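You operate a simulated robot arm through the tools that you are given. There is no shell and no other tool. Be economical: measure what you need, move in short steps, check, and stop when the job is done.

You run a simulated robot arm. Do the job below in one go: nothing can be reset, and whatever is moved stays where it is left.

Task
Take the square cover off the drive pad and wipe off the old grease.
Fine: free both latches; cover on the grey tray, green gasket in the small red bin, grey wiping block back. What is to be rubbed or washed off counts as gone when no trace of it is left.

Only the result counts: the job must be done as asked and must still hold three seconds after the hand-in. Knocking over, shifting, dropping, spilling or breaking anything else fails it. Lids that push on must go on centred and level and be pressed home; caps that screw on are set level and turned clockwise until they are tight.

Robot
A 7-joint arm with a two-finger parallel gripper, fixed in place. Base frame: the origin is at the foot of the arm, x ahead of it, y to its left, z up; the work surface is at about z = 920. Readings come in mm, rad, newtons and seconds.
With the tool pointing down near the work surface it reaches from about 280 to 680 mm from the base axis. Its first joint turns from -1.152 to 1.152 rad. Payload 1.57 kg.
Tool frame: the origin (TCP) lies between the finger pads and is the grasp point; the fingertips stand 30 mm ahead of it; z points along the fingers, y is the line along which they close. The gripper opens to 110 mm. The fingers are 24 mm wide and 12 mm thick; the gripper's body (48 by 112 mm) begins 78 mm behind the TCP.
Orientation is that of the tool frame in the base frame, as a unit quaternion [w, x, y, z]. With the fingers straight down and closing along the base's y, the tool's x points along the base's -x, its y along +y and its z along -z.

Tools
- The arm moves only by the tool apply_moves. Its argument "motion" is a list of rows, each an object (a shift or turn left out is 0, a gripper value left out holds the last) with "fingers": the opening, from 0 (shut) to 1 (fully open); "delta_pos": the shift along the base's x, y, z in units of 30 mm (1.0 is 30 mm), a list of three; "rotation": the turn, a rotation vector about the base's x, y, z in units of 6 degrees (1.0 is 6 degrees), a list of three. In form: [{"fingers": fingers, "delta_pos": [tx, ty, tz], "rotation": [wx, wy, wz]}, ...]. A call has 1 to 10 rows; each row shifts and turns the commanded pose from where the row before left it. A call with a number of a shift or a turn outside -1 to 1 is refused whole. A row lasts 0.2 s, in which the tool goes at most 50 mm and 0.15 rad; a call with a longer step from one row to the next is refused whole, and so is a gripper value outside its range. A pose out of reach is approached as far as the arm can. The call stops where the force on the tool passes 40 N (or 10 N more than at its start, if that is more) or the arm is blocked; 0.2 s more then pass. Each finger travels about 108 mm/s and halts on what it meets, pressing with about 43 N; the grip force reading is that of the motor and also rises with nothing between the fingers. The clock runs only during rows and for 0.2 s after the last one: add rows that do not move to give the fingers time. It gives the time, the measured TCP pose, the force on the tool (base axes), the opening and the grip force at its end, in the units of the frame above (readings bear some noise), with the torque about the TCP (base axes, N m) and any sound that the robot's microphone picked up, and new pictures: "pictures" is both (left out), scene, wrist or none.
- Cameras (640 x 400 px; columns grow to the right, rows downward): "scene" is fixed at [186.5, -429.8, 1392.7]; the picture's right is [0.36, -0.93, 0.00], its down [-0.64, -0.25, -0.72] and it looks along [0.67, 0.26, -0.69] (base axes); focal length 214 px, centre (320, 200). "wrist" rides on the gripper at [70, 16, -141] in the tool frame; the picture's right is [-0.23, 0.97, 0.00], its down [-0.85, -0.20, -0.48] and it looks along [-0.47, -0.11, 0.88] (tool axes); focal length 222 px, centre (320, 200). There is no depth. A picture from a camera that has moved, and an enlarged one, comes with that camera's place and axes in the base frame and with its lens.
- inspect(camera, box): a new picture of the part [left, top, right, bottom] of that camera's present view, enlarged. The clock stands still meanwhile.
- close_job(): hands the job in; it is judged then, once.

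Go step by step. Nothing tells you positions but the pictures and the camera data: compare them with the known pose of the tool, close in by small moves and look again before you grip or let go. The budget is 120 turns and 200 pictures, counting those below and the enlarged ones. Unless the task says otherwise, let go and move clear before handing in, and close with one line.

The tools are called after ">>>" as name(argument=value, ...) on one line, values as JSON. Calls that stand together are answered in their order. apply_moves: Moves the arm, as the interface text tells. Its arguments: {"type":"object","properties":{"motion":{"type":"array","items":{"type":"object","properties":{"fingers":{"type":"number"},"delta_pos":{"type":"array","items":{"type":"number"}},"rotation":{"type":"array","items":{"type":"number"}}}}},"pictures":{"type":"string","enum":["both","scene","wrist","none"]}},"required":["motion"]} The other tools are called the same way: inspect (camera, box) takes an enlarged picture of a part of a camera's view; close_job () hands the job in.

At the start:

```text
time: 0.0
position: [313.4, -101.7, 1261.9]
ee_rot: [0.0, -0.001, 1.0, -0.002]
force: [-0.2, 0.0, -0.2]
moment: [-0.02, 0.02, 0.01]
grip_width: 110.0
gripper_force: 0.0
```

scene: 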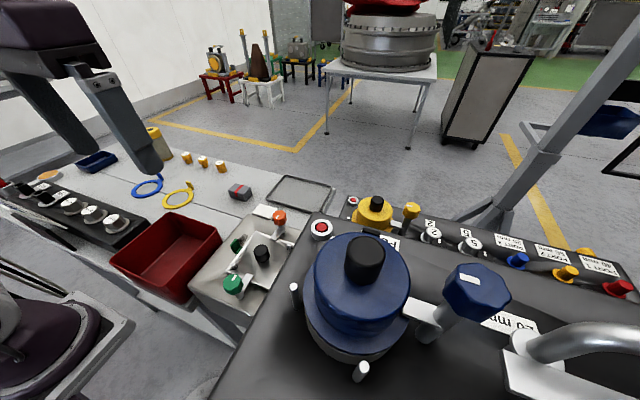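
wrist: 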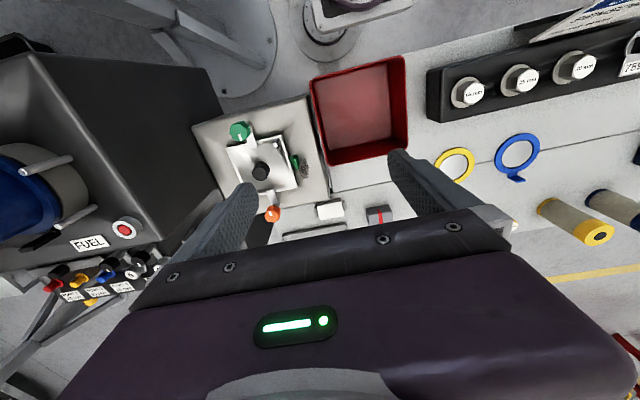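

I see the drive pad with a square cover and knob, an orange and a green latch, a red bin, a tray and a small grey block with red stripe. I'll enlarge the views first.

>>> inspect(camera="scene", box=[170, 190, 330, 310])

>>> inspect(camera="wrist", box=[180, 40, 420, 250])

>>> inspect(camera="scene", box=[20, 110, 340, 310])

```text
3.33 times, centred on (250, 250) of scene
camera zoom: at [186.5, -429.8, 1392.7], right [0.36, -0.93, 0.0], down [-0.64, -0.25, -0.72], along [0.67, 0.26, -0.69], focal length 715 px, centre (553, 33)
```

zoom: 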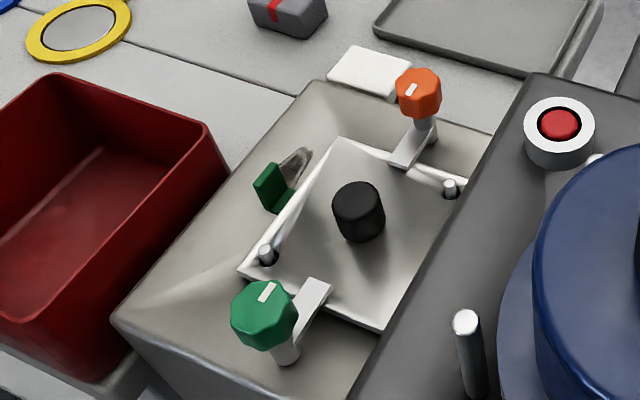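

```text
1.90 times, centred on (300, 145) of wrist
camera zoom: at [244.0, -84.9, 1403.4], right [0.23, 0.97, 0.0], down [0.86, -0.2, 0.48], along [0.47, -0.11, -0.88], focal length 423 px, centre (358, 305)
```

zoom: 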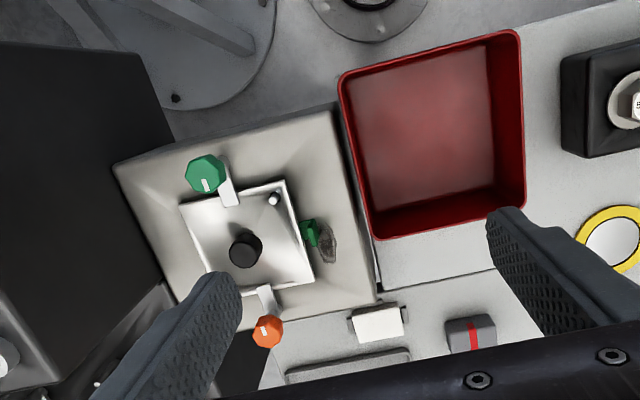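

```text
2.00 times, centred on (180, 210) of scene
camera zoom: at [186.5, -429.8, 1392.7], right [0.36, -0.93, 0.0], down [-0.64, -0.25, -0.72], along [0.67, 0.26, -0.69], focal length 429 px, centre (600, 180)
```

zoom: 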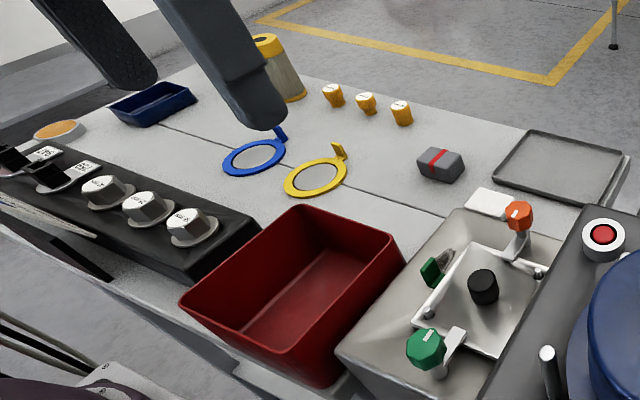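

>>> apply_moves(motion=[{"delta_pos": [-0.2, -0.73, -0.93]}, {"delta_pos": [-0.2, -0.73, -0.93]}, {"delta_pos": [-0.2, -0.73, -0.93]}, {"delta_pos": [-0.2, -0.73, -0.93]}, {}], pictures="both")

```text
time: 1.2
position: [288.8, -190.4, 1149.6]
ee_rot: [0.0, 0.0, 1.0, -0.001]
force: [-0.3, 0.3, -0.3]
moment: [0.02, 0.0, 0.02]
grip_width: 110.1
gripper_force: 0.1
camera wrist: at [218.9, -173.6, 1291.6], right [0.23, 0.97, 0.0], down [0.86, -0.2, 0.48], along [0.47, -0.11, -0.88], focal length 222 px, centre (320, 200)
```

scene: 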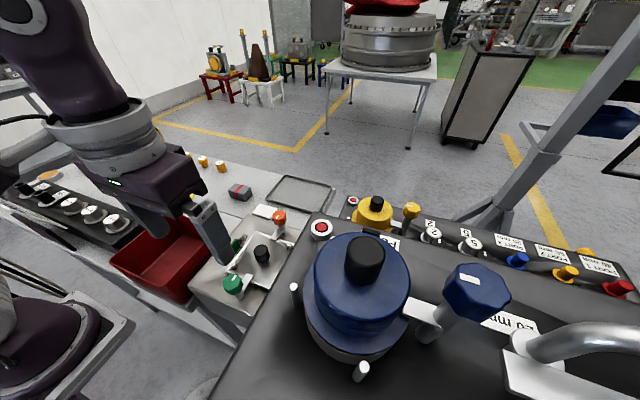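
wrist: 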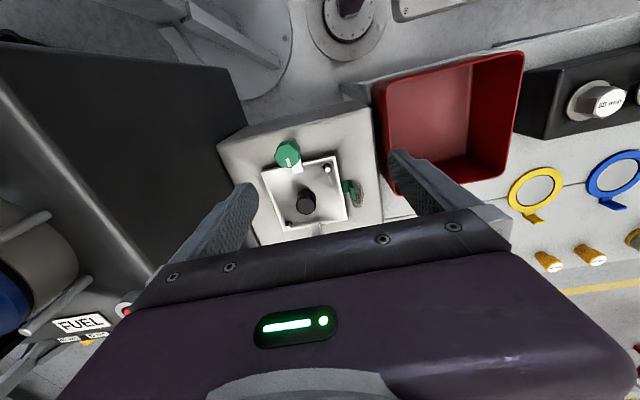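

>>> inspect(camera="wrist", box=[215, 100, 415, 225])

>>> inspect(camera="scene", box=[205, 180, 325, 255])

```text
3.20 times, centred on (315, 162) of wrist
camera zoom: at [218.9, -173.6, 1291.6], right [0.23, 0.97, 0.0], down [0.86, -0.2, 0.48], along [0.47, -0.11, -0.88], focal length 711 px, centre (336, 320)
```

zoom: 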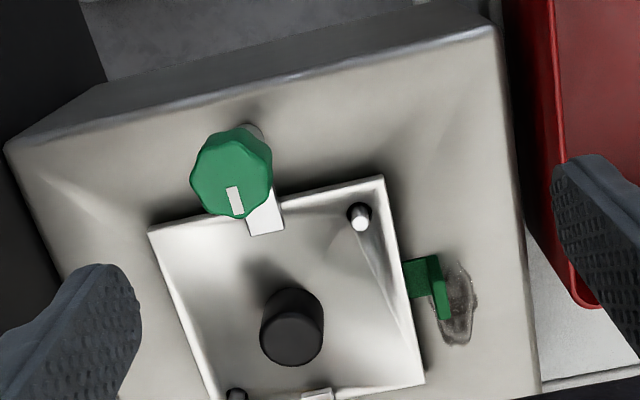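

```text
5.33 times, centred on (265, 218) of scene
camera zoom: at [186.5, -429.8, 1392.7], right [0.36, -0.93, 0.0], down [-0.64, -0.25, -0.72], along [0.67, 0.26, -0.69], focal length 1144 px, centre (613, 107)
```

zoom: 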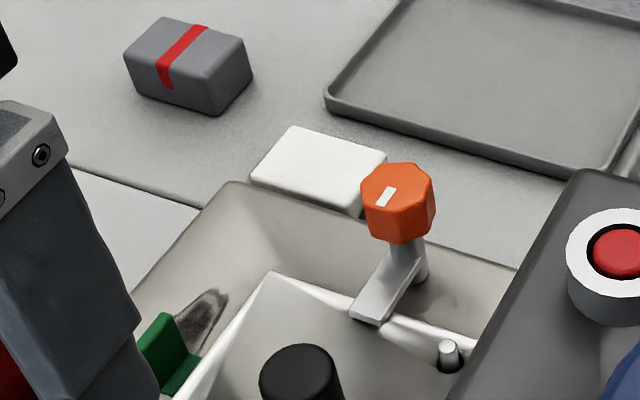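

>>> apply_moves(motion=[{"delta_pos": [0, -0.446, -0.77], "fingers": 0.5}, {"delta_pos": [0, -0.446, -0.77]}, {"delta_pos": [0, -0.446, -0.77]}, {}, {}], pictures="both")

>>> inspect(camera="wrist", box=[220, 60, 420, 210])

>>> inspect(camera="scene", box=[190, 220, 310, 310])

```text
time: 2.4
position: [289.0, -229.6, 1081.5]
ee_rot: [0.0, -0.001, 1.0, -0.001]
force: [0.5, 0.2, 0.2]
moment: [-0.01, 0.0, 0.01]
grip_width: 55.1
gripper_force: 0.1
camera wrist: at [219.6, -213.3, 1222.3], right [0.23, 0.97, 0.0], down [0.86, -0.2, 0.48], along [0.47, -0.11, -0.88], focal length 222 px, centre (320, 200)
```

scene: 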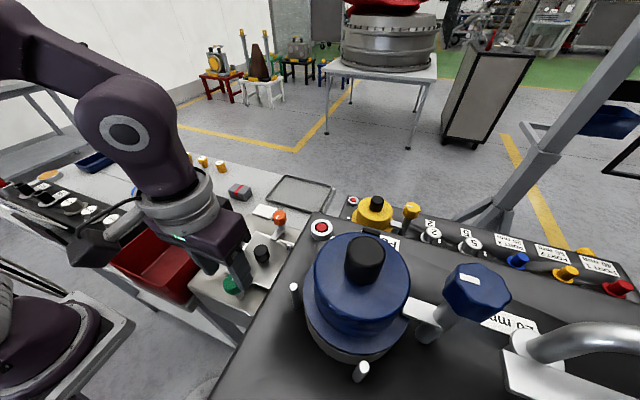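
wrist: 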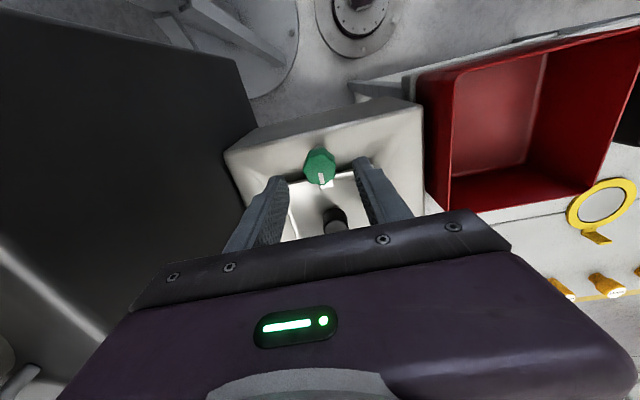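

```text
2.67 times, centred on (320, 135) of wrist
camera zoom: at [219.6, -213.3, 1222.3], right [0.23, 0.97, 0.0], down [0.86, -0.2, 0.48], along [0.47, -0.11, -0.88], focal length 592 px, centre (320, 373)
```

zoom: 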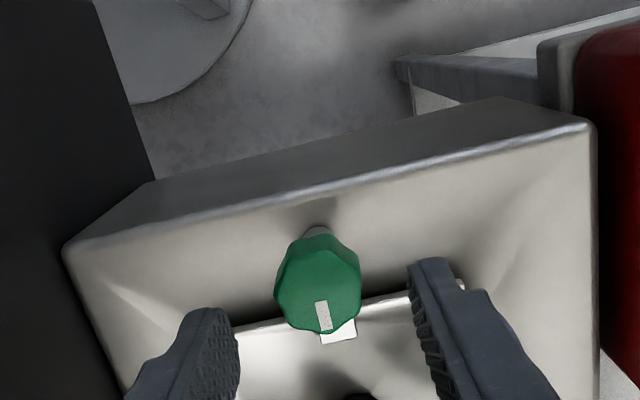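

```text
4.44 times, centred on (250, 265) of scene
camera zoom: at [186.5, -429.8, 1392.7], right [0.36, -0.93, 0.0], down [-0.64, -0.25, -0.72], along [0.67, 0.26, -0.69], focal length 953 px, centre (631, -89)
```

zoom: 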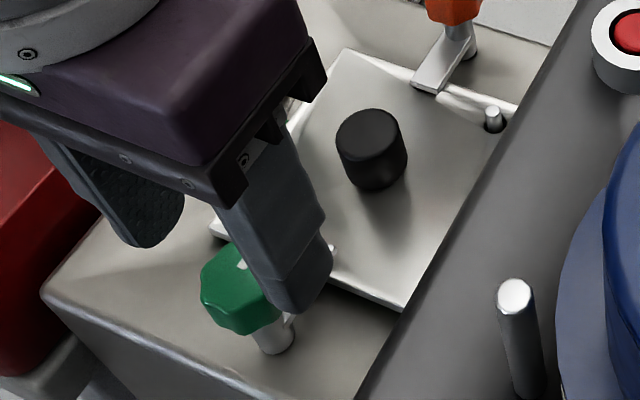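

>>> apply_moves(motion=[{"delta_pos": [0.04, 0, -0.77]}, {"delta_pos": [0.04, 0, -0.77]}, {}], pictures="none")

>>> inspect(camera="wrist", box=[220, 60, 420, 210])

>>> inspect(camera="scene", box=[190, 220, 310, 310])

```text
time: 3.2
position: [292.1, -230.3, 1036.9]
ee_rot: [0.0, 0.0, 1.0, 0.0]
force: [-0.5, 0.1, -0.3]
moment: [-0.02, 0.0, 0.0]
grip_width: 55.2
gripper_force: 0.1
```

```text
2.67 times, centred on (320, 135) of wrist
camera zoom: at [222.1, -212.4, 1177.2], right [0.23, 0.97, 0.0], down [0.86, -0.2, 0.48], along [0.47, -0.11, -0.88], focal length 592 px, centre (320, 373)
```

zoom: 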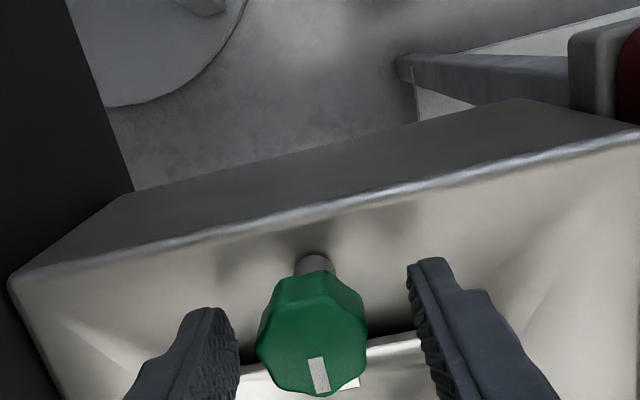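

```text
4.44 times, centred on (250, 265) of scene
camera zoom: at [186.5, -429.8, 1392.7], right [0.36, -0.93, 0.0], down [-0.64, -0.25, -0.72], along [0.67, 0.26, -0.69], focal length 953 px, centre (631, -89)
```

zoom: 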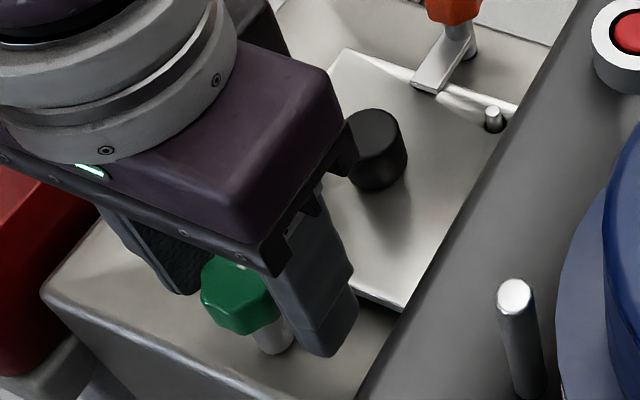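

>>> apply_moves(motion=[{"delta_pos": [0, 0, -0.1]}, {"fingers": 0}, {}, {}], pictures="none")

>>> inspect(camera="wrist", box=[220, 60, 420, 210])

```text
time: 4.2
position: [291.7, -230.3, 1030.8]
ee_rot: [0.0, 0.0, 1.0, -0.001]
force: [-0.9, -10.0, -6.0]
moment: [0.2, -0.59, 0.06]
grip_width: 28.8
gripper_force: 38.1
```

```text
2.67 times, centred on (320, 135) of wrist
camera zoom: at [222.2, -213.2, 1173.4], right [0.23, 0.97, 0.0], down [0.85, -0.2, 0.48], along [0.47, -0.11, -0.88], focal length 592 px, centre (320, 373)
```

zoom: 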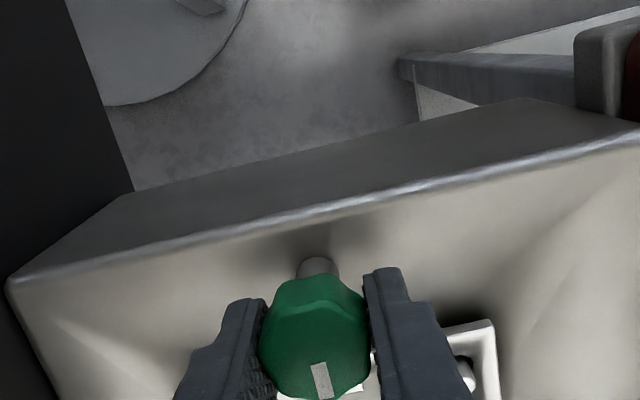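

>>> apply_moves(motion=[{"delta_pos": [0, -0.03, 0.03], "rotation": [0, 0, 1]}, {"rotation": [0, 0, 1]}, {"rotation": [0, 0, 1]}], pictures="none")

>>> inspect(camera="wrist", box=[220, 60, 420, 210])

>>> inspect(camera="scene", box=[190, 220, 310, 310])

```text
time: 5.0
position: [292.5, -228.7, 1033.0]
ee_rot: [0.0, -0.157, 0.988, 0.001]
force: [3.4, 20.1, 0.8]
moment: [-0.18, -0.05, -0.85]
grip_width: 28.4
gripper_force: 38.4
```

```text
2.67 times, centred on (320, 135) of wrist
camera zoom: at [221.0, -234.7, 1174.2], right [-0.09, 1.0, 0.0], down [0.88, 0.07, 0.48], along [0.48, 0.04, -0.88], focal length 592 px, centre (320, 373)
```

zoom: 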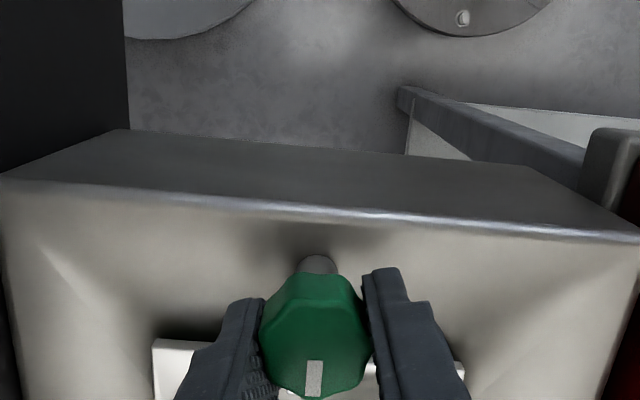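

```text
4.44 times, centred on (250, 265) of scene
camera zoom: at [186.6, -429.2, 1392.9], right [0.36, -0.93, 0.0], down [-0.64, -0.25, -0.72], along [0.67, 0.26, -0.69], focal length 953 px, centre (631, -89)
```

zoom: 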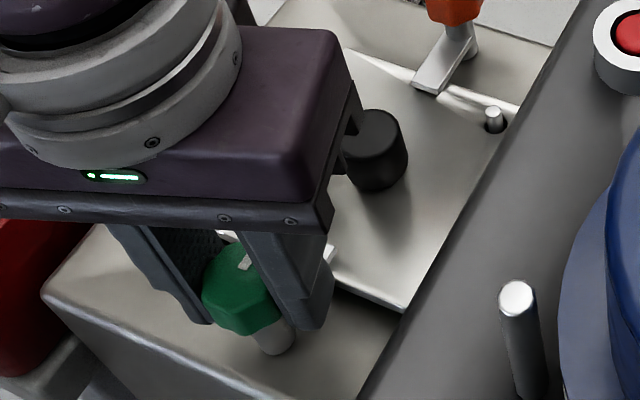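

>>> apply_moves(motion=[{"delta_pos": [0, 0.03, 0], "rotation": [0, 0, 1]}, {"rotation": [0, 0, 1]}], pictures="none")

>>> inspect(camera="wrist", box=[220, 60, 420, 210])

```text
time: 5.6
position: [291.9, -227.5, 1032.5]
ee_rot: [-0.001, -0.26, 0.966, 0.002]
force: [-2.7, 26.6, -4.9]
moment: [-0.44, -0.04, -0.6]
grip_width: 28.8
gripper_force: 38.9
```

```text
2.67 times, centred on (320, 135) of wrist
camera zoom: at [223.3, -248.9, 1174.3], right [-0.29, 0.96, 0.0], down [0.84, 0.26, 0.48], along [0.46, 0.14, -0.88], focal length 592 px, centre (320, 373)
```

zoom: 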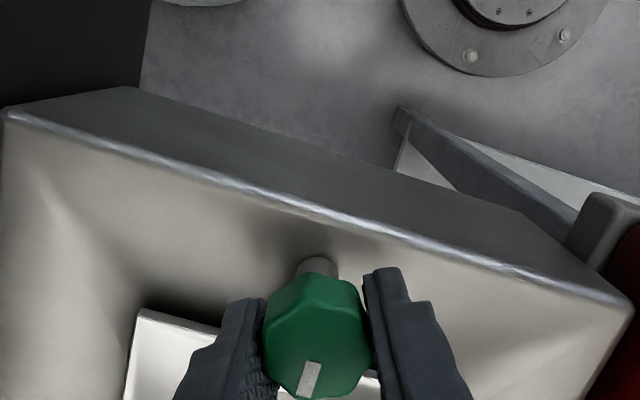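

>>> apply_moves(motion=[{"fingers": 0.45}, {}, {"rotation": [0, 0, -1]}, {"rotation": [0, 0, -1]}, {"rotation": [0, 0, -1]}, {"rotation": [0, 0, -1]}, {"rotation": [0, 0, -1]}, {}], pictures="none")

>>> inspect(camera="wrist", box=[220, 60, 420, 210])

```text
time: 7.4
position: [292.1, -229.2, 1032.1]
ee_rot: [0.0, 0.0, 1.0, -0.001]
force: [0.4, -0.7, 0.2]
moment: [-0.01, -0.01, 0.0]
grip_width: 49.5
gripper_force: 0.1
```

```text
2.67 times, centred on (320, 135) of wrist
camera zoom: at [222.1, -212.7, 1173.9], right [0.23, 0.97, 0.0], down [0.86, -0.2, 0.48], along [0.47, -0.11, -0.88], focal length 592 px, centre (320, 373)
```

zoom: 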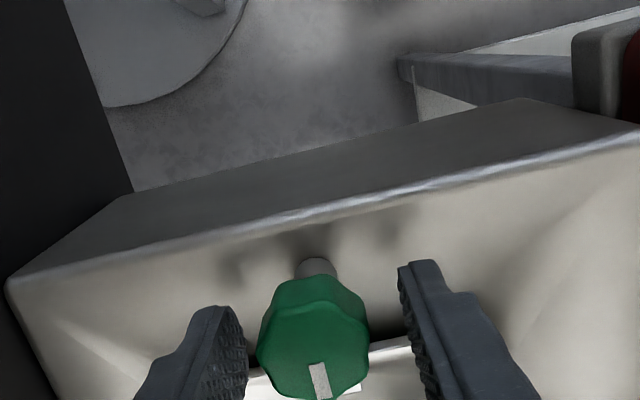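

>>> apply_moves(motion=[{"delta_pos": [0, -0.06, 0]}, {"fingers": 0}, {}, {}, {"rotation": [0, 0, -1]}, {"rotation": [0, 0, -1]}, {"rotation": [0, 0, -1]}], pictures="none")

>>> inspect(camera="wrist", box=[220, 60, 420, 210])

```text
time: 9.0
position: [291.9, -233.1, 1031.9]
ee_rot: [0.0, 0.157, 0.988, 0.0]
force: [-8.5, 2.9, 4.0]
moment: [0.03, -0.64, 0.03]
grip_width: 28.8
gripper_force: 38.5
```

```text
2.67 times, centred on (320, 135) of wrist
camera zoom: at [230.2, -193.5, 1174.0], right [0.52, 0.85, 0.0], down [0.75, -0.45, 0.48], along [0.41, -0.25, -0.88], focal length 592 px, centre (320, 373)
```

zoom: 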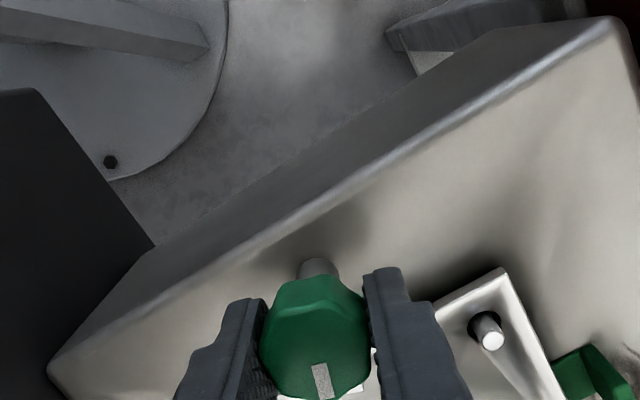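

>>> apply_moves(motion=[{"delta_pos": [-0.03, 0, 0], "rotation": [0, 0, -1]}, {"rotation": [0, 0, -1]}, {"rotation": [0, 0, -1]}, {"rotation": [0, 0, -1]}, {"rotation": [0, 0, -1]}, {"rotation": [0, 0, -1]}], pictures="none")

>>> inspect(camera="wrist", box=[220, 60, 420, 210])

```text
time: 10.4
position: [290.2, -234.0, 1032.5]
ee_rot: [0.0, 0.455, 0.89, -0.001]
force: [-14.7, -26.7, -26.1]
moment: [-0.23, -0.82, 0.12]
grip_width: 29.0
gripper_force: 38.9
```

```text
2.67 times, centred on (320, 135) of wrist
camera zoom: at [262.6, -166.3, 1174.0], right [0.92, 0.39, 0.0], down [0.34, -0.81, 0.48], along [0.18, -0.44, -0.88], focal length 592 px, centre (320, 373)
```

zoom: 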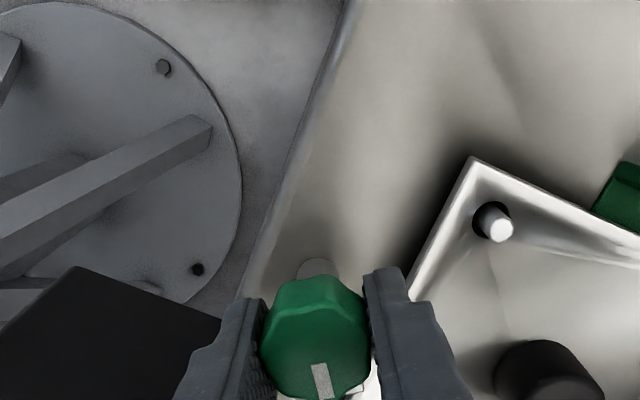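

>>> apply_moves(motion=[{"delta_pos": [-0.04, -0.06, -0.04]}, {}], pictures="none")

>>> apply_moves(motion=[{"rotation": [0, 0, -1]}, {"rotation": [0, 0, -1]}, {"rotation": [0, 0, -1]}], pictures="none")

>>> inspect(camera="wrist", box=[220, 60, 420, 210])

```text
time: 11.0
position: [290.9, -232.5, 1032.1]
ee_rot: [0.001, 0.454, 0.891, -0.001]
force: [-6.8, -2.8, 33.7]
moment: [-0.2, 0.44, 0.0]
grip_width: 28.9
gripper_force: 38.9
```

```text
time: 11.8
position: [287.8, -233.3, 1030.9]
ee_rot: [-0.002, 0.589, 0.808, -0.001]
force: [-15.0, -10.2, 20.1]
moment: [-0.08, -0.32, 0.07]
grip_width: 28.5
gripper_force: 38.9
```

```text
2.67 times, centred on (320, 135) of wrist
camera zoom: at [283.3, -161.7, 1173.1], right [1.0, 0.08, 0.0], down [0.07, -0.87, 0.48], along [0.04, -0.48, -0.88], focal length 592 px, centre (320, 373)
```

zoom: 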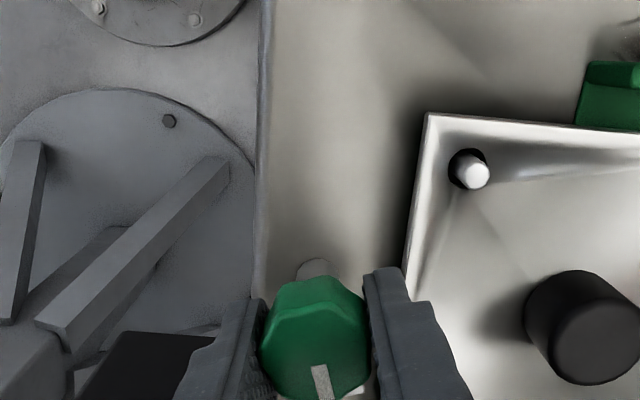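

>>> apply_moves(motion=[{"delta_pos": [-0.03, -0.03, 0.03], "rotation": [0, 0, -1]}, {"rotation": [0, 0, -1]}, {"rotation": [0, 0, -1]}, {"rotation": [0, 0, -0.6]}], pictures="none")

>>> inspect(camera="wrist", box=[220, 60, 420, 210])

>>> inspect(camera="scene", box=[190, 220, 310, 310])

```text
time: 12.8
position: [288.1, -233.6, 1032.6]
ee_rot: [-0.002, 0.73, 0.684, 0.0]
force: [-22.4, -4.2, -16.7]
moment: [0.17, -0.55, 0.41]
grip_width: 28.7
gripper_force: 39.5
```

```text
2.67 times, centred on (320, 135) of wrist
camera zoom: at [308.9, -165.0, 1174.3], right [0.96, -0.29, 0.0], down [-0.25, -0.84, 0.48], along [-0.14, -0.46, -0.88], focal length 592 px, centre (320, 373)
```

zoom: 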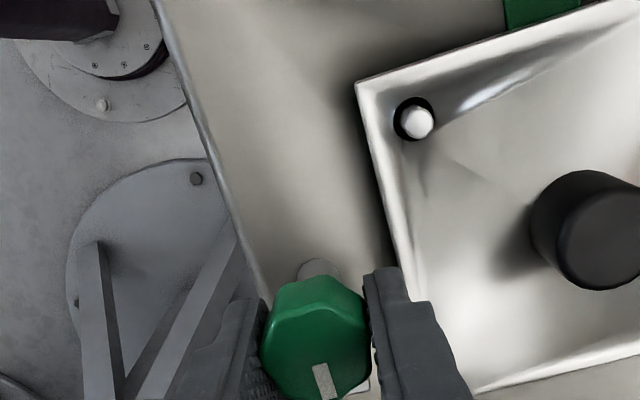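

```text
4.44 times, centred on (250, 265) of scene
camera zoom: at [186.0, -430.0, 1392.7], right [0.36, -0.93, 0.0], down [-0.64, -0.25, -0.72], along [0.67, 0.26, -0.69], focal length 953 px, centre (631, -89)
```

zoom: 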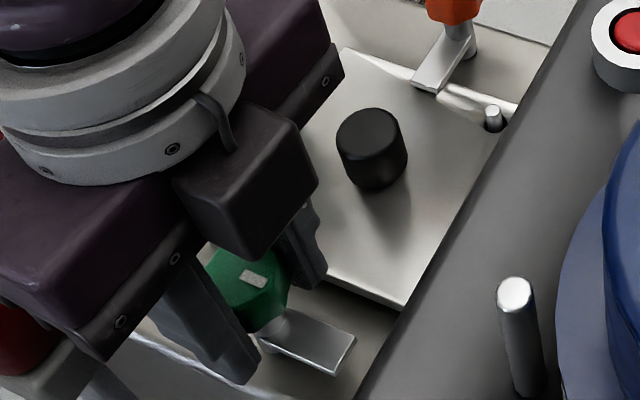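

>>> apply_moves(motion=[{"delta_pos": [-0.04, 0, -0.02], "rotation": [0, 0, -1]}, {}], pictures="none")

>>> apply_moves(motion=[{"fingers": 0.45}, {}, {}], pictures="none")

>>> inspect(camera="wrist", box=[220, 60, 420, 210])

```text
time: 13.4
position: [287.4, -233.8, 1032.7]
ee_rot: [0.001, 0.763, 0.646, -0.001]
force: [-19.1, -5.8, 12.3]
moment: [0.44, 0.3, 0.27]
grip_width: 28.4
gripper_force: 38.8
```

```text
time: 14.2
position: [287.6, -233.1, 1031.3]
ee_rot: [-0.001, 0.764, 0.646, 0.0]
force: [0.3, 1.1, -1.0]
moment: [0.03, 0.02, 0.03]
grip_width: 49.4
gripper_force: 0.0
```

```text
2.67 times, centred on (320, 135) of wrist
camera zoom: at [315.6, -167.3, 1173.8], right [0.92, -0.39, 0.0], down [-0.34, -0.81, 0.48], along [-0.19, -0.44, -0.88], focal length 592 px, centre (320, 373)
```

zoom: 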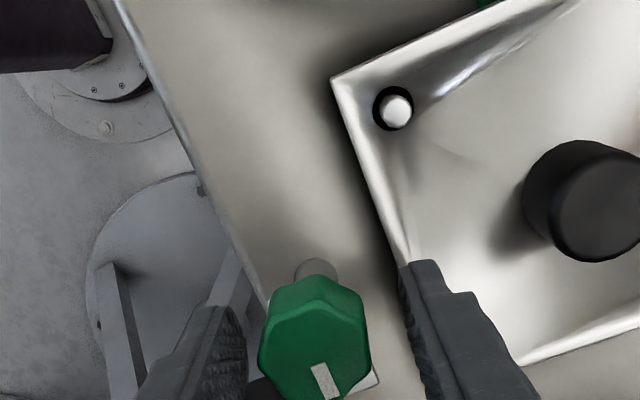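

>>> apply_moves(motion=[{"delta_pos": [0, 0, 1]}, {"delta_pos": [0, 0, 1], "rotation": [0, 0, 1]}, {"delta_pos": [0, 0, 0.6], "rotation": [0, 0, 1]}, {"delta_pos": [0.5, 0, 0], "rotation": [0, 0, 1]}, {"delta_pos": [0.5, 0, 0], "rotation": [0, 0, 1]}, {"delta_pos": [0.5, 0, 0], "rotation": [0, 0, 1]}, {"delta_pos": [0.5, 0, 0], "rotation": [0, 0, 1]}, {"delta_pos": [0.5, 0, 0], "rotation": [0, 0, 1]}, {"delta_pos": [0.5, 0, 0], "rotation": [0, 0, 1]}, {"delta_pos": [0.5, 0, 0], "rotation": [0, 0, 1]}], pictures="none")

>>> apply_moves(motion=[{"delta_pos": [0.5, 0, 0], "rotation": [0, 0, 1]}, {"delta_pos": [0.5, 0, 0], "rotation": [0, 0, 1]}, {"delta_pos": [0.2, 0.05, 0], "rotation": [0, 0, 1]}, {"rotation": [0, 0, 1]}, {"rotation": [0, 0, 1]}, {"rotation": [0, 0, 1]}, {"rotation": [0, 0, 1]}, {"rotation": [0, 0, 0.6]}, {}])

>>> inspect(camera="wrist", box=[220, 60, 420, 210])

>>> inspect(camera="scene", box=[200, 180, 320, 270])

```text
time: 16.4
position: [392.3, -234.3, 1109.8]
ee_rot: [0.0, 0.387, 0.922, -0.001]
force: [-0.2, 0.1, -0.1]
moment: [-0.03, -0.01, -0.02]
grip_width: 49.5
gripper_force: 0.1
```

```text
time: 18.4
position: [429.1, -232.6, 1108.8]
ee_rot: [0.0, 0.0, 1.0, 0.0]
force: [0.6, -0.4, 0.1]
moment: [0.03, 0.03, 0.0]
grip_width: 49.5
gripper_force: 0.0
camera wrist: at [359.0, -215.7, 1251.2], right [0.23, 0.97, 0.0], down [0.86, -0.2, 0.48], along [0.47, -0.11, -0.88], focal length 222 px, centre (320, 200)
```

scene: 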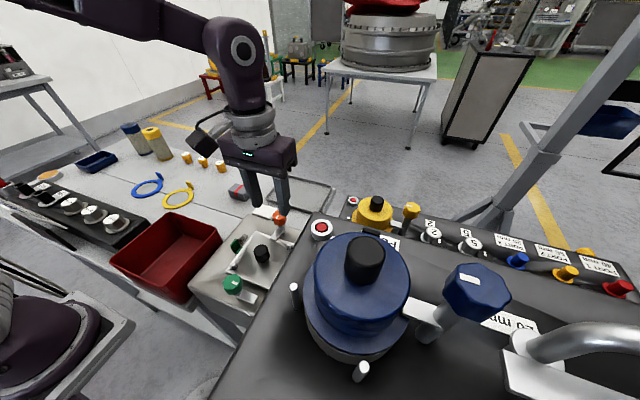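
wrist: 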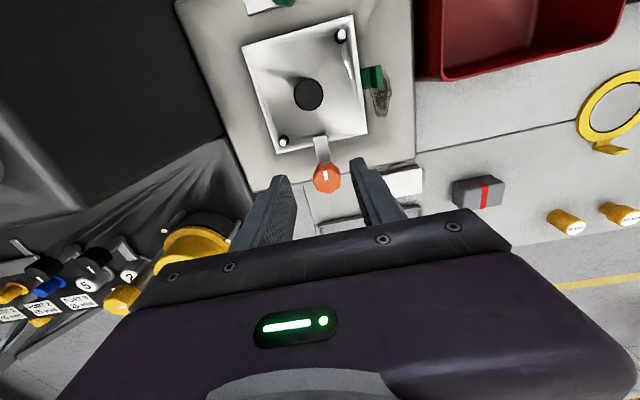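

```text
2.67 times, centred on (320, 135) of wrist
camera zoom: at [359.0, -215.7, 1251.2], right [0.23, 0.97, 0.0], down [0.86, -0.2, 0.48], along [0.47, -0.11, -0.88], focal length 592 px, centre (320, 373)
```

zoom: 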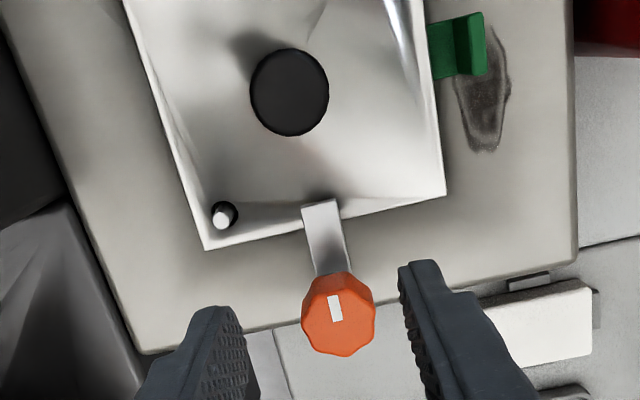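

```text
4.44 times, centred on (260, 225) of scene
camera zoom: at [186.5, -429.8, 1392.7], right [0.36, -0.93, 0.0], down [-0.64, -0.25, -0.72], along [0.67, 0.26, -0.69], focal length 953 px, centre (587, 89)
```

zoom: 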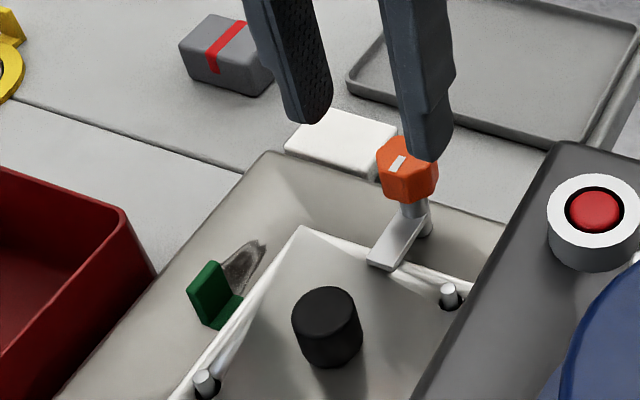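

>>> apply_moves(motion=[{"delta_pos": [0.42, 0.04, 0]}, {"delta_pos": [0.42, 0.04, -0.5]}, {"delta_pos": [0, 0, -1]}, {"delta_pos": [0, 0, -0.95]}, {}], pictures="none")

>>> inspect(camera="wrist", box=[220, 60, 420, 210])

>>> inspect(camera="scene", box=[200, 180, 320, 270])

```text
time: 19.6
position: [455.0, -230.2, 1036.4]
ee_rot: [0.0, -0.001, 1.0, -0.001]
force: [0.0, 0.6, -0.1]
moment: [-0.02, -0.01, -0.02]
grip_width: 49.4
gripper_force: 0.0
```

```text
2.67 times, centred on (320, 135) of wrist
camera zoom: at [384.4, -214.2, 1178.1], right [0.23, 0.97, 0.0], down [0.86, -0.2, 0.48], along [0.47, -0.11, -0.88], focal length 592 px, centre (320, 373)
```

zoom: 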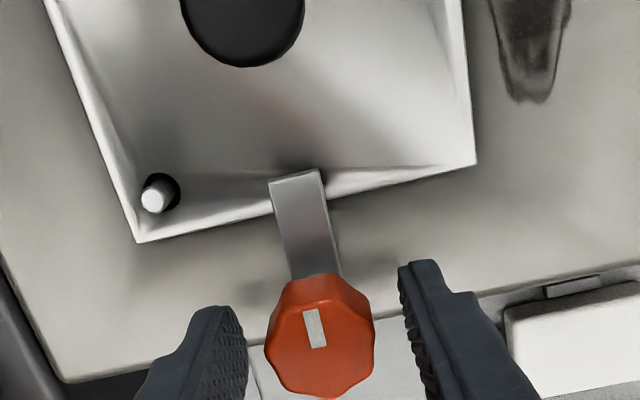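

```text
4.44 times, centred on (260, 225) of scene
camera zoom: at [186.5, -429.8, 1392.7], right [0.36, -0.93, 0.0], down [-0.64, -0.25, -0.72], along [0.67, 0.26, -0.69], focal length 953 px, centre (587, 89)
```

zoom: 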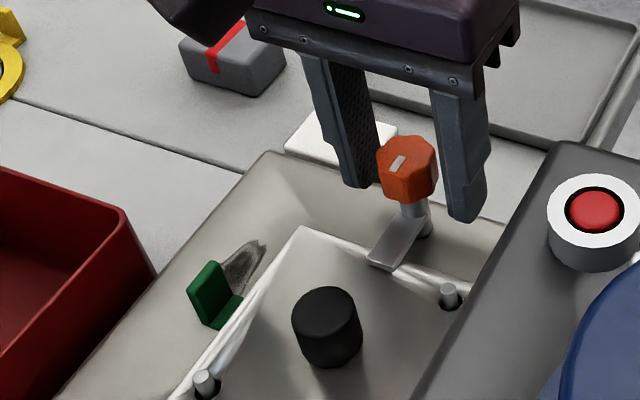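

>>> apply_moves(motion=[{"delta_pos": [-0.05, -0.02, -0.13]}, {"fingers": 0}, {}, {}, {"rotation": [0, 0, -1]}, {"rotation": [0, 0, -1]}, {"rotation": [0, 0, -1]}], pictures="none")

>>> inspect(camera="wrist", box=[220, 60, 420, 210])

```text
time: 21.2
position: [453.6, -231.0, 1032.6]
ee_rot: [0.0, 0.157, 0.988, -0.001]
force: [2.1, 15.5, 3.3]
moment: [0.1, -1.03, -0.03]
grip_width: 28.8
gripper_force: 38.8
```

```text
2.67 times, centred on (320, 135) of wrist
camera zoom: at [391.6, -192.8, 1174.1], right [0.52, 0.86, 0.0], down [0.75, -0.45, 0.48], along [0.41, -0.25, -0.88], focal length 592 px, centre (320, 373)
```

zoom: 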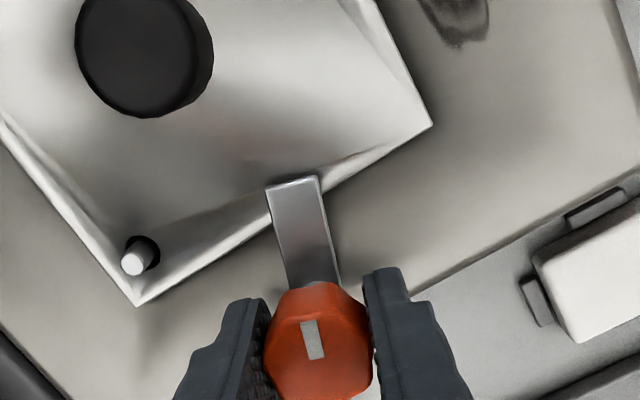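

>>> apply_moves(motion=[{"delta_pos": [0, 0.04, 0], "rotation": [0, 0, -1]}, {"rotation": [0, 0, -1]}, {"rotation": [0, 0, -1]}, {"rotation": [0, 0, -1]}, {"rotation": [0, 0, -1]}, {"rotation": [0, 0, -1]}], pictures="none")

>>> inspect(camera="wrist", box=[220, 60, 420, 210])

```text
time: 22.6
position: [453.0, -232.1, 1031.7]
ee_rot: [0.001, 0.455, 0.891, -0.001]
force: [4.5, -17.4, 1.4]
moment: [-0.63, -0.88, 0.0]
grip_width: 29.0
gripper_force: 39.2
```

```text
2.67 times, centred on (320, 135) of wrist
camera zoom: at [424.9, -164.1, 1173.9], right [0.92, 0.39, 0.0], down [0.34, -0.81, 0.48], along [0.18, -0.44, -0.88], focal length 592 px, centre (320, 373)
```

zoom: 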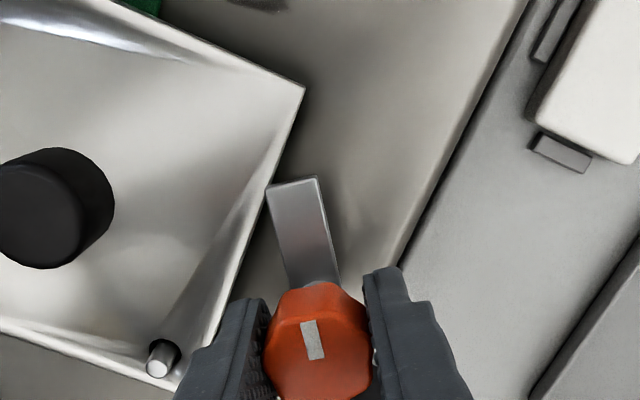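

>>> apply_moves(motion=[{"delta_pos": [0, -0.03, 0], "rotation": [0, 0, -1]}, {"rotation": [0, 0, -1]}, {"rotation": [0, 0, -1]}, {"rotation": [0, 0, -1]}, {"rotation": [0, 0, -1]}, {"rotation": [0, 0, -1]}, {"rotation": [0, 0, -1]}], pictures="none")

>>> inspect(camera="wrist", box=[220, 60, 420, 210])

```text
time: 24.2
position: [451.7, -229.5, 1032.5]
ee_rot: [-0.002, 0.743, 0.669, 0.0]
force: [-8.9, -10.2, 16.2]
moment: [0.04, -0.57, 0.28]
grip_width: 28.4
gripper_force: 38.7
```

```text
2.67 times, centred on (320, 135) of wrist
camera zoom: at [475.7, -161.9, 1174.0], right [0.94, -0.33, 0.0], down [-0.29, -0.83, 0.48], along [-0.16, -0.45, -0.88], focal length 592 px, centre (320, 373)
```

zoom: 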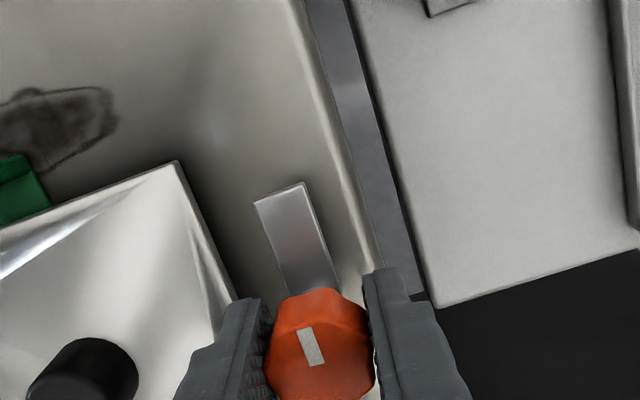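

>>> apply_moves(motion=[{"fingers": 0.45}, {}, {"delta_pos": [0, 0, 1]}, {"delta_pos": [0, 0, 1], "rotation": [0, 0, 1]}, {"delta_pos": [-0.5, 0, 0.3], "rotation": [0, 0, 1]}, {"delta_pos": [-0.5, 0, 0], "rotation": [0, 0, 1]}, {"delta_pos": [-0.5, 0, 0], "rotation": [0, 0, 1]}, {"delta_pos": [-0.5, 0, 0], "rotation": [0, 0, 1]}, {"delta_pos": [-0.5, 0, 0], "rotation": [0, 0, 1]}, {"delta_pos": [-0.2, 0, 0], "rotation": [0, 0, 1]}], pictures="none")

>>> apply_moves(motion=[{"rotation": [0, 0, 1]}, {"rotation": [0, 0, 1]}, {"rotation": [0, 0, 1]}, {"rotation": [0, 0, 1]}, {"rotation": [0, 0, 1]}, {"rotation": [0, 0, 1]}, {"rotation": [0, 0, 1]}, {"rotation": [0, 0, 1]}, {"rotation": [0, 0, 1]}, {}])

>>> inspect(camera="wrist", box=[220, 60, 420, 210])

>>> inspect(camera="scene", box=[190, 160, 350, 280])

```text
time: 26.4
position: [371.8, -230.5, 1101.7]
ee_rot: [-0.001, 0.452, 0.892, -0.001]
force: [-0.1, -0.6, 1.1]
moment: [-0.02, -0.03, 0.02]
grip_width: 49.8
gripper_force: 0.1
```

```text
time: 28.6
position: [371.3, -231.5, 1101.7]
ee_rot: [0.0, -0.001, 1.0, 0.0]
force: [0.0, -0.1, 0.4]
moment: [0.01, 0.02, 0.0]
grip_width: 49.4
gripper_force: 0.1
camera wrist: at [302.0, -213.9, 1243.1], right [0.22, 0.97, 0.0], down [0.86, -0.2, 0.48], along [0.47, -0.11, -0.88], focal length 222 px, centre (320, 200)
```

scene: 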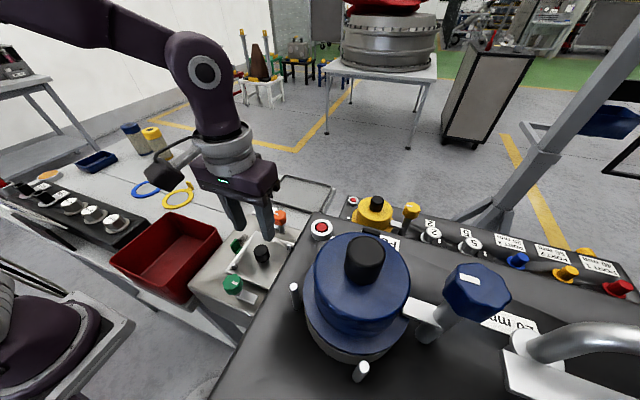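
wrist: 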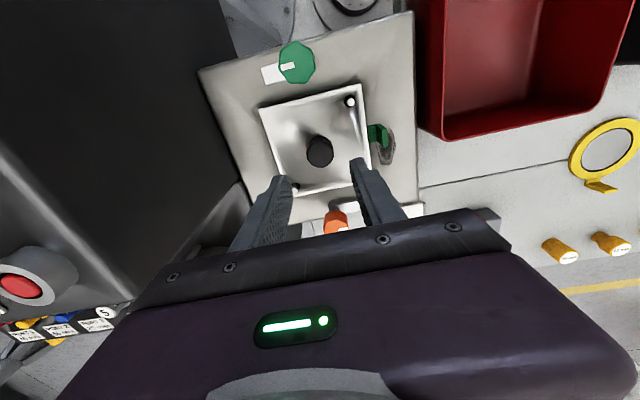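

```text
2.67 times, centred on (320, 135) of wrist
camera zoom: at [302.0, -213.9, 1243.1], right [0.22, 0.97, 0.0], down [0.86, -0.2, 0.48], along [0.47, -0.11, -0.88], focal length 592 px, centre (320, 373)
```

zoom: 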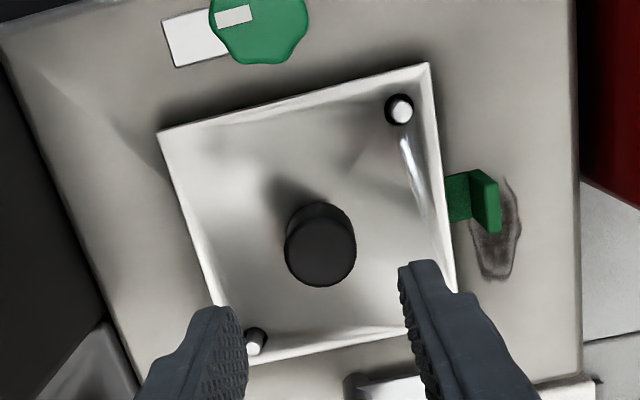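

```text
3.33 times, centred on (270, 220) of scene
camera zoom: at [186.5, -429.8, 1392.7], right [0.36, -0.93, 0.0], down [-0.64, -0.25, -0.72], along [0.67, 0.26, -0.69], focal length 715 px, centre (487, 133)
```

zoom: 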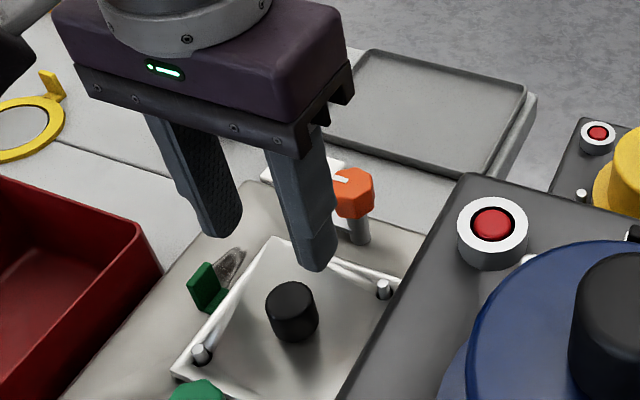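

>>> apply_moves(motion=[{"delta_pos": [0, 0.03, -0.9]}, {"delta_pos": [0, 0, -0.9]}, {"delta_pos": [0, 0, -0.86]}, {}], pictures="none")

>>> inspect(camera="scene", box=[210, 200, 310, 275])

>>> inspect(camera="wrist", box=[220, 60, 420, 210])

```text
time: 29.6
position: [373.2, -229.5, 1021.0]
ee_rot: [0.0, 0.0, 1.0, -0.001]
force: [-0.6, -0.1, 0.4]
moment: [0.0, 0.01, -0.02]
grip_width: 49.7
gripper_force: 0.0
```

```text
5.33 times, centred on (260, 238) of scene
camera zoom: at [186.5, -429.8, 1392.7], right [0.36, -0.93, 0.0], down [-0.64, -0.25, -0.72], along [0.67, 0.26, -0.69], focal length 1144 px, centre (640, 0)
```

zoom: 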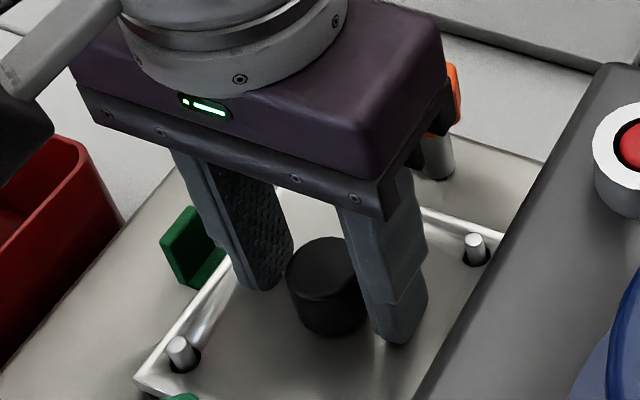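

```text
2.67 times, centred on (320, 135) of wrist
camera zoom: at [302.8, -212.1, 1163.2], right [0.23, 0.97, 0.0], down [0.86, -0.2, 0.48], along [0.47, -0.11, -0.88], focal length 592 px, centre (320, 373)
```

zoom: 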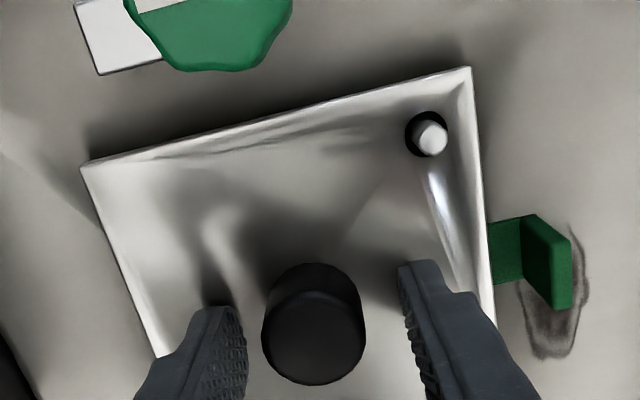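

>>> apply_moves(motion=[{"delta_pos": [0, -0.03, -0.05]}, {"fingers": 0}, {}, {}, {"delta_pos": [0, 0, 0.3]}, {"delta_pos": [0, 0, 0.5]}, {"delta_pos": [0, 0, 0.8]}, {"delta_pos": [0, 0, 0.8]}, {"delta_pos": [0, 0, 0.8]}, {}], pictures="both")

>>> inspect(camera="wrist", box=[220, 10, 440, 210])

>>> inspect(camera="scene", box=[190, 180, 330, 285])

```text
time: 31.8
position: [373.0, -229.9, 1115.3]
ee_rot: [0.0, 0.0, 1.0, -0.002]
force: [-0.9, -0.5, -2.5]
moment: [-0.01, 0.01, -0.01]
grip_width: 28.0
gripper_force: 38.2
camera wrist: at [302.7, -213.1, 1257.8], right [0.23, 0.97, 0.0], down [0.86, -0.2, 0.48], along [0.47, -0.11, -0.88], focal length 222 px, centre (320, 200)
```

scene: 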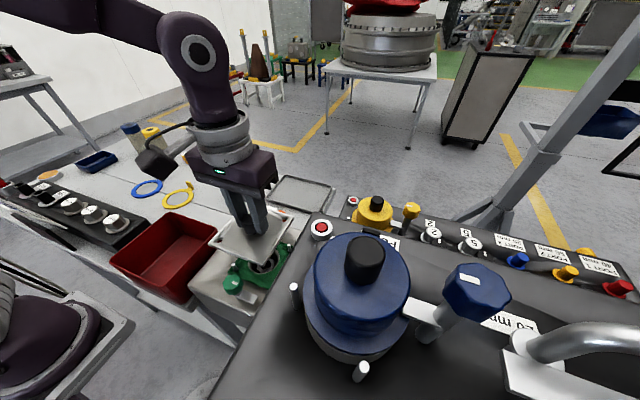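
wrist: 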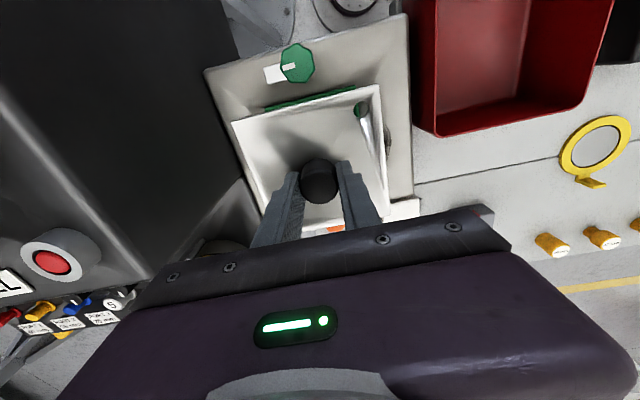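

```text
2.00 times, centred on (330, 110) of wrist
camera zoom: at [302.7, -213.1, 1257.8], right [0.23, 0.97, 0.0], down [0.86, -0.2, 0.48], along [0.47, -0.11, -0.88], focal length 444 px, centre (300, 380)
```

zoom: 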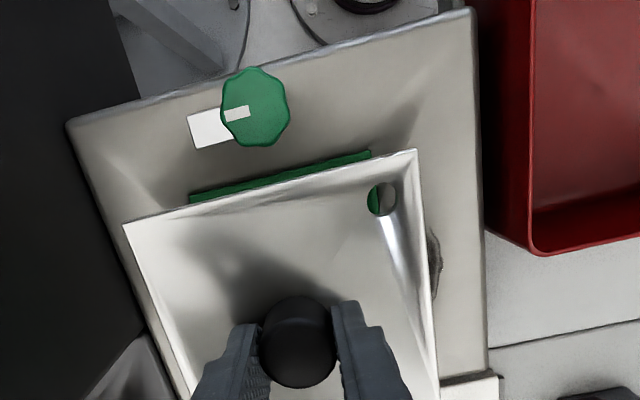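

```text
3.81 times, centred on (260, 232) of scene
camera zoom: at [186.5, -429.8, 1392.7], right [0.36, -0.93, 0.0], down [-0.64, -0.25, -0.72], along [0.67, 0.26, -0.69], focal length 817 px, centre (549, 76)
```

zoom: 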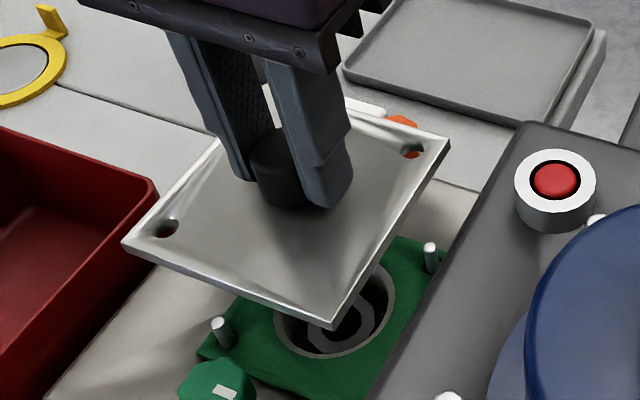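

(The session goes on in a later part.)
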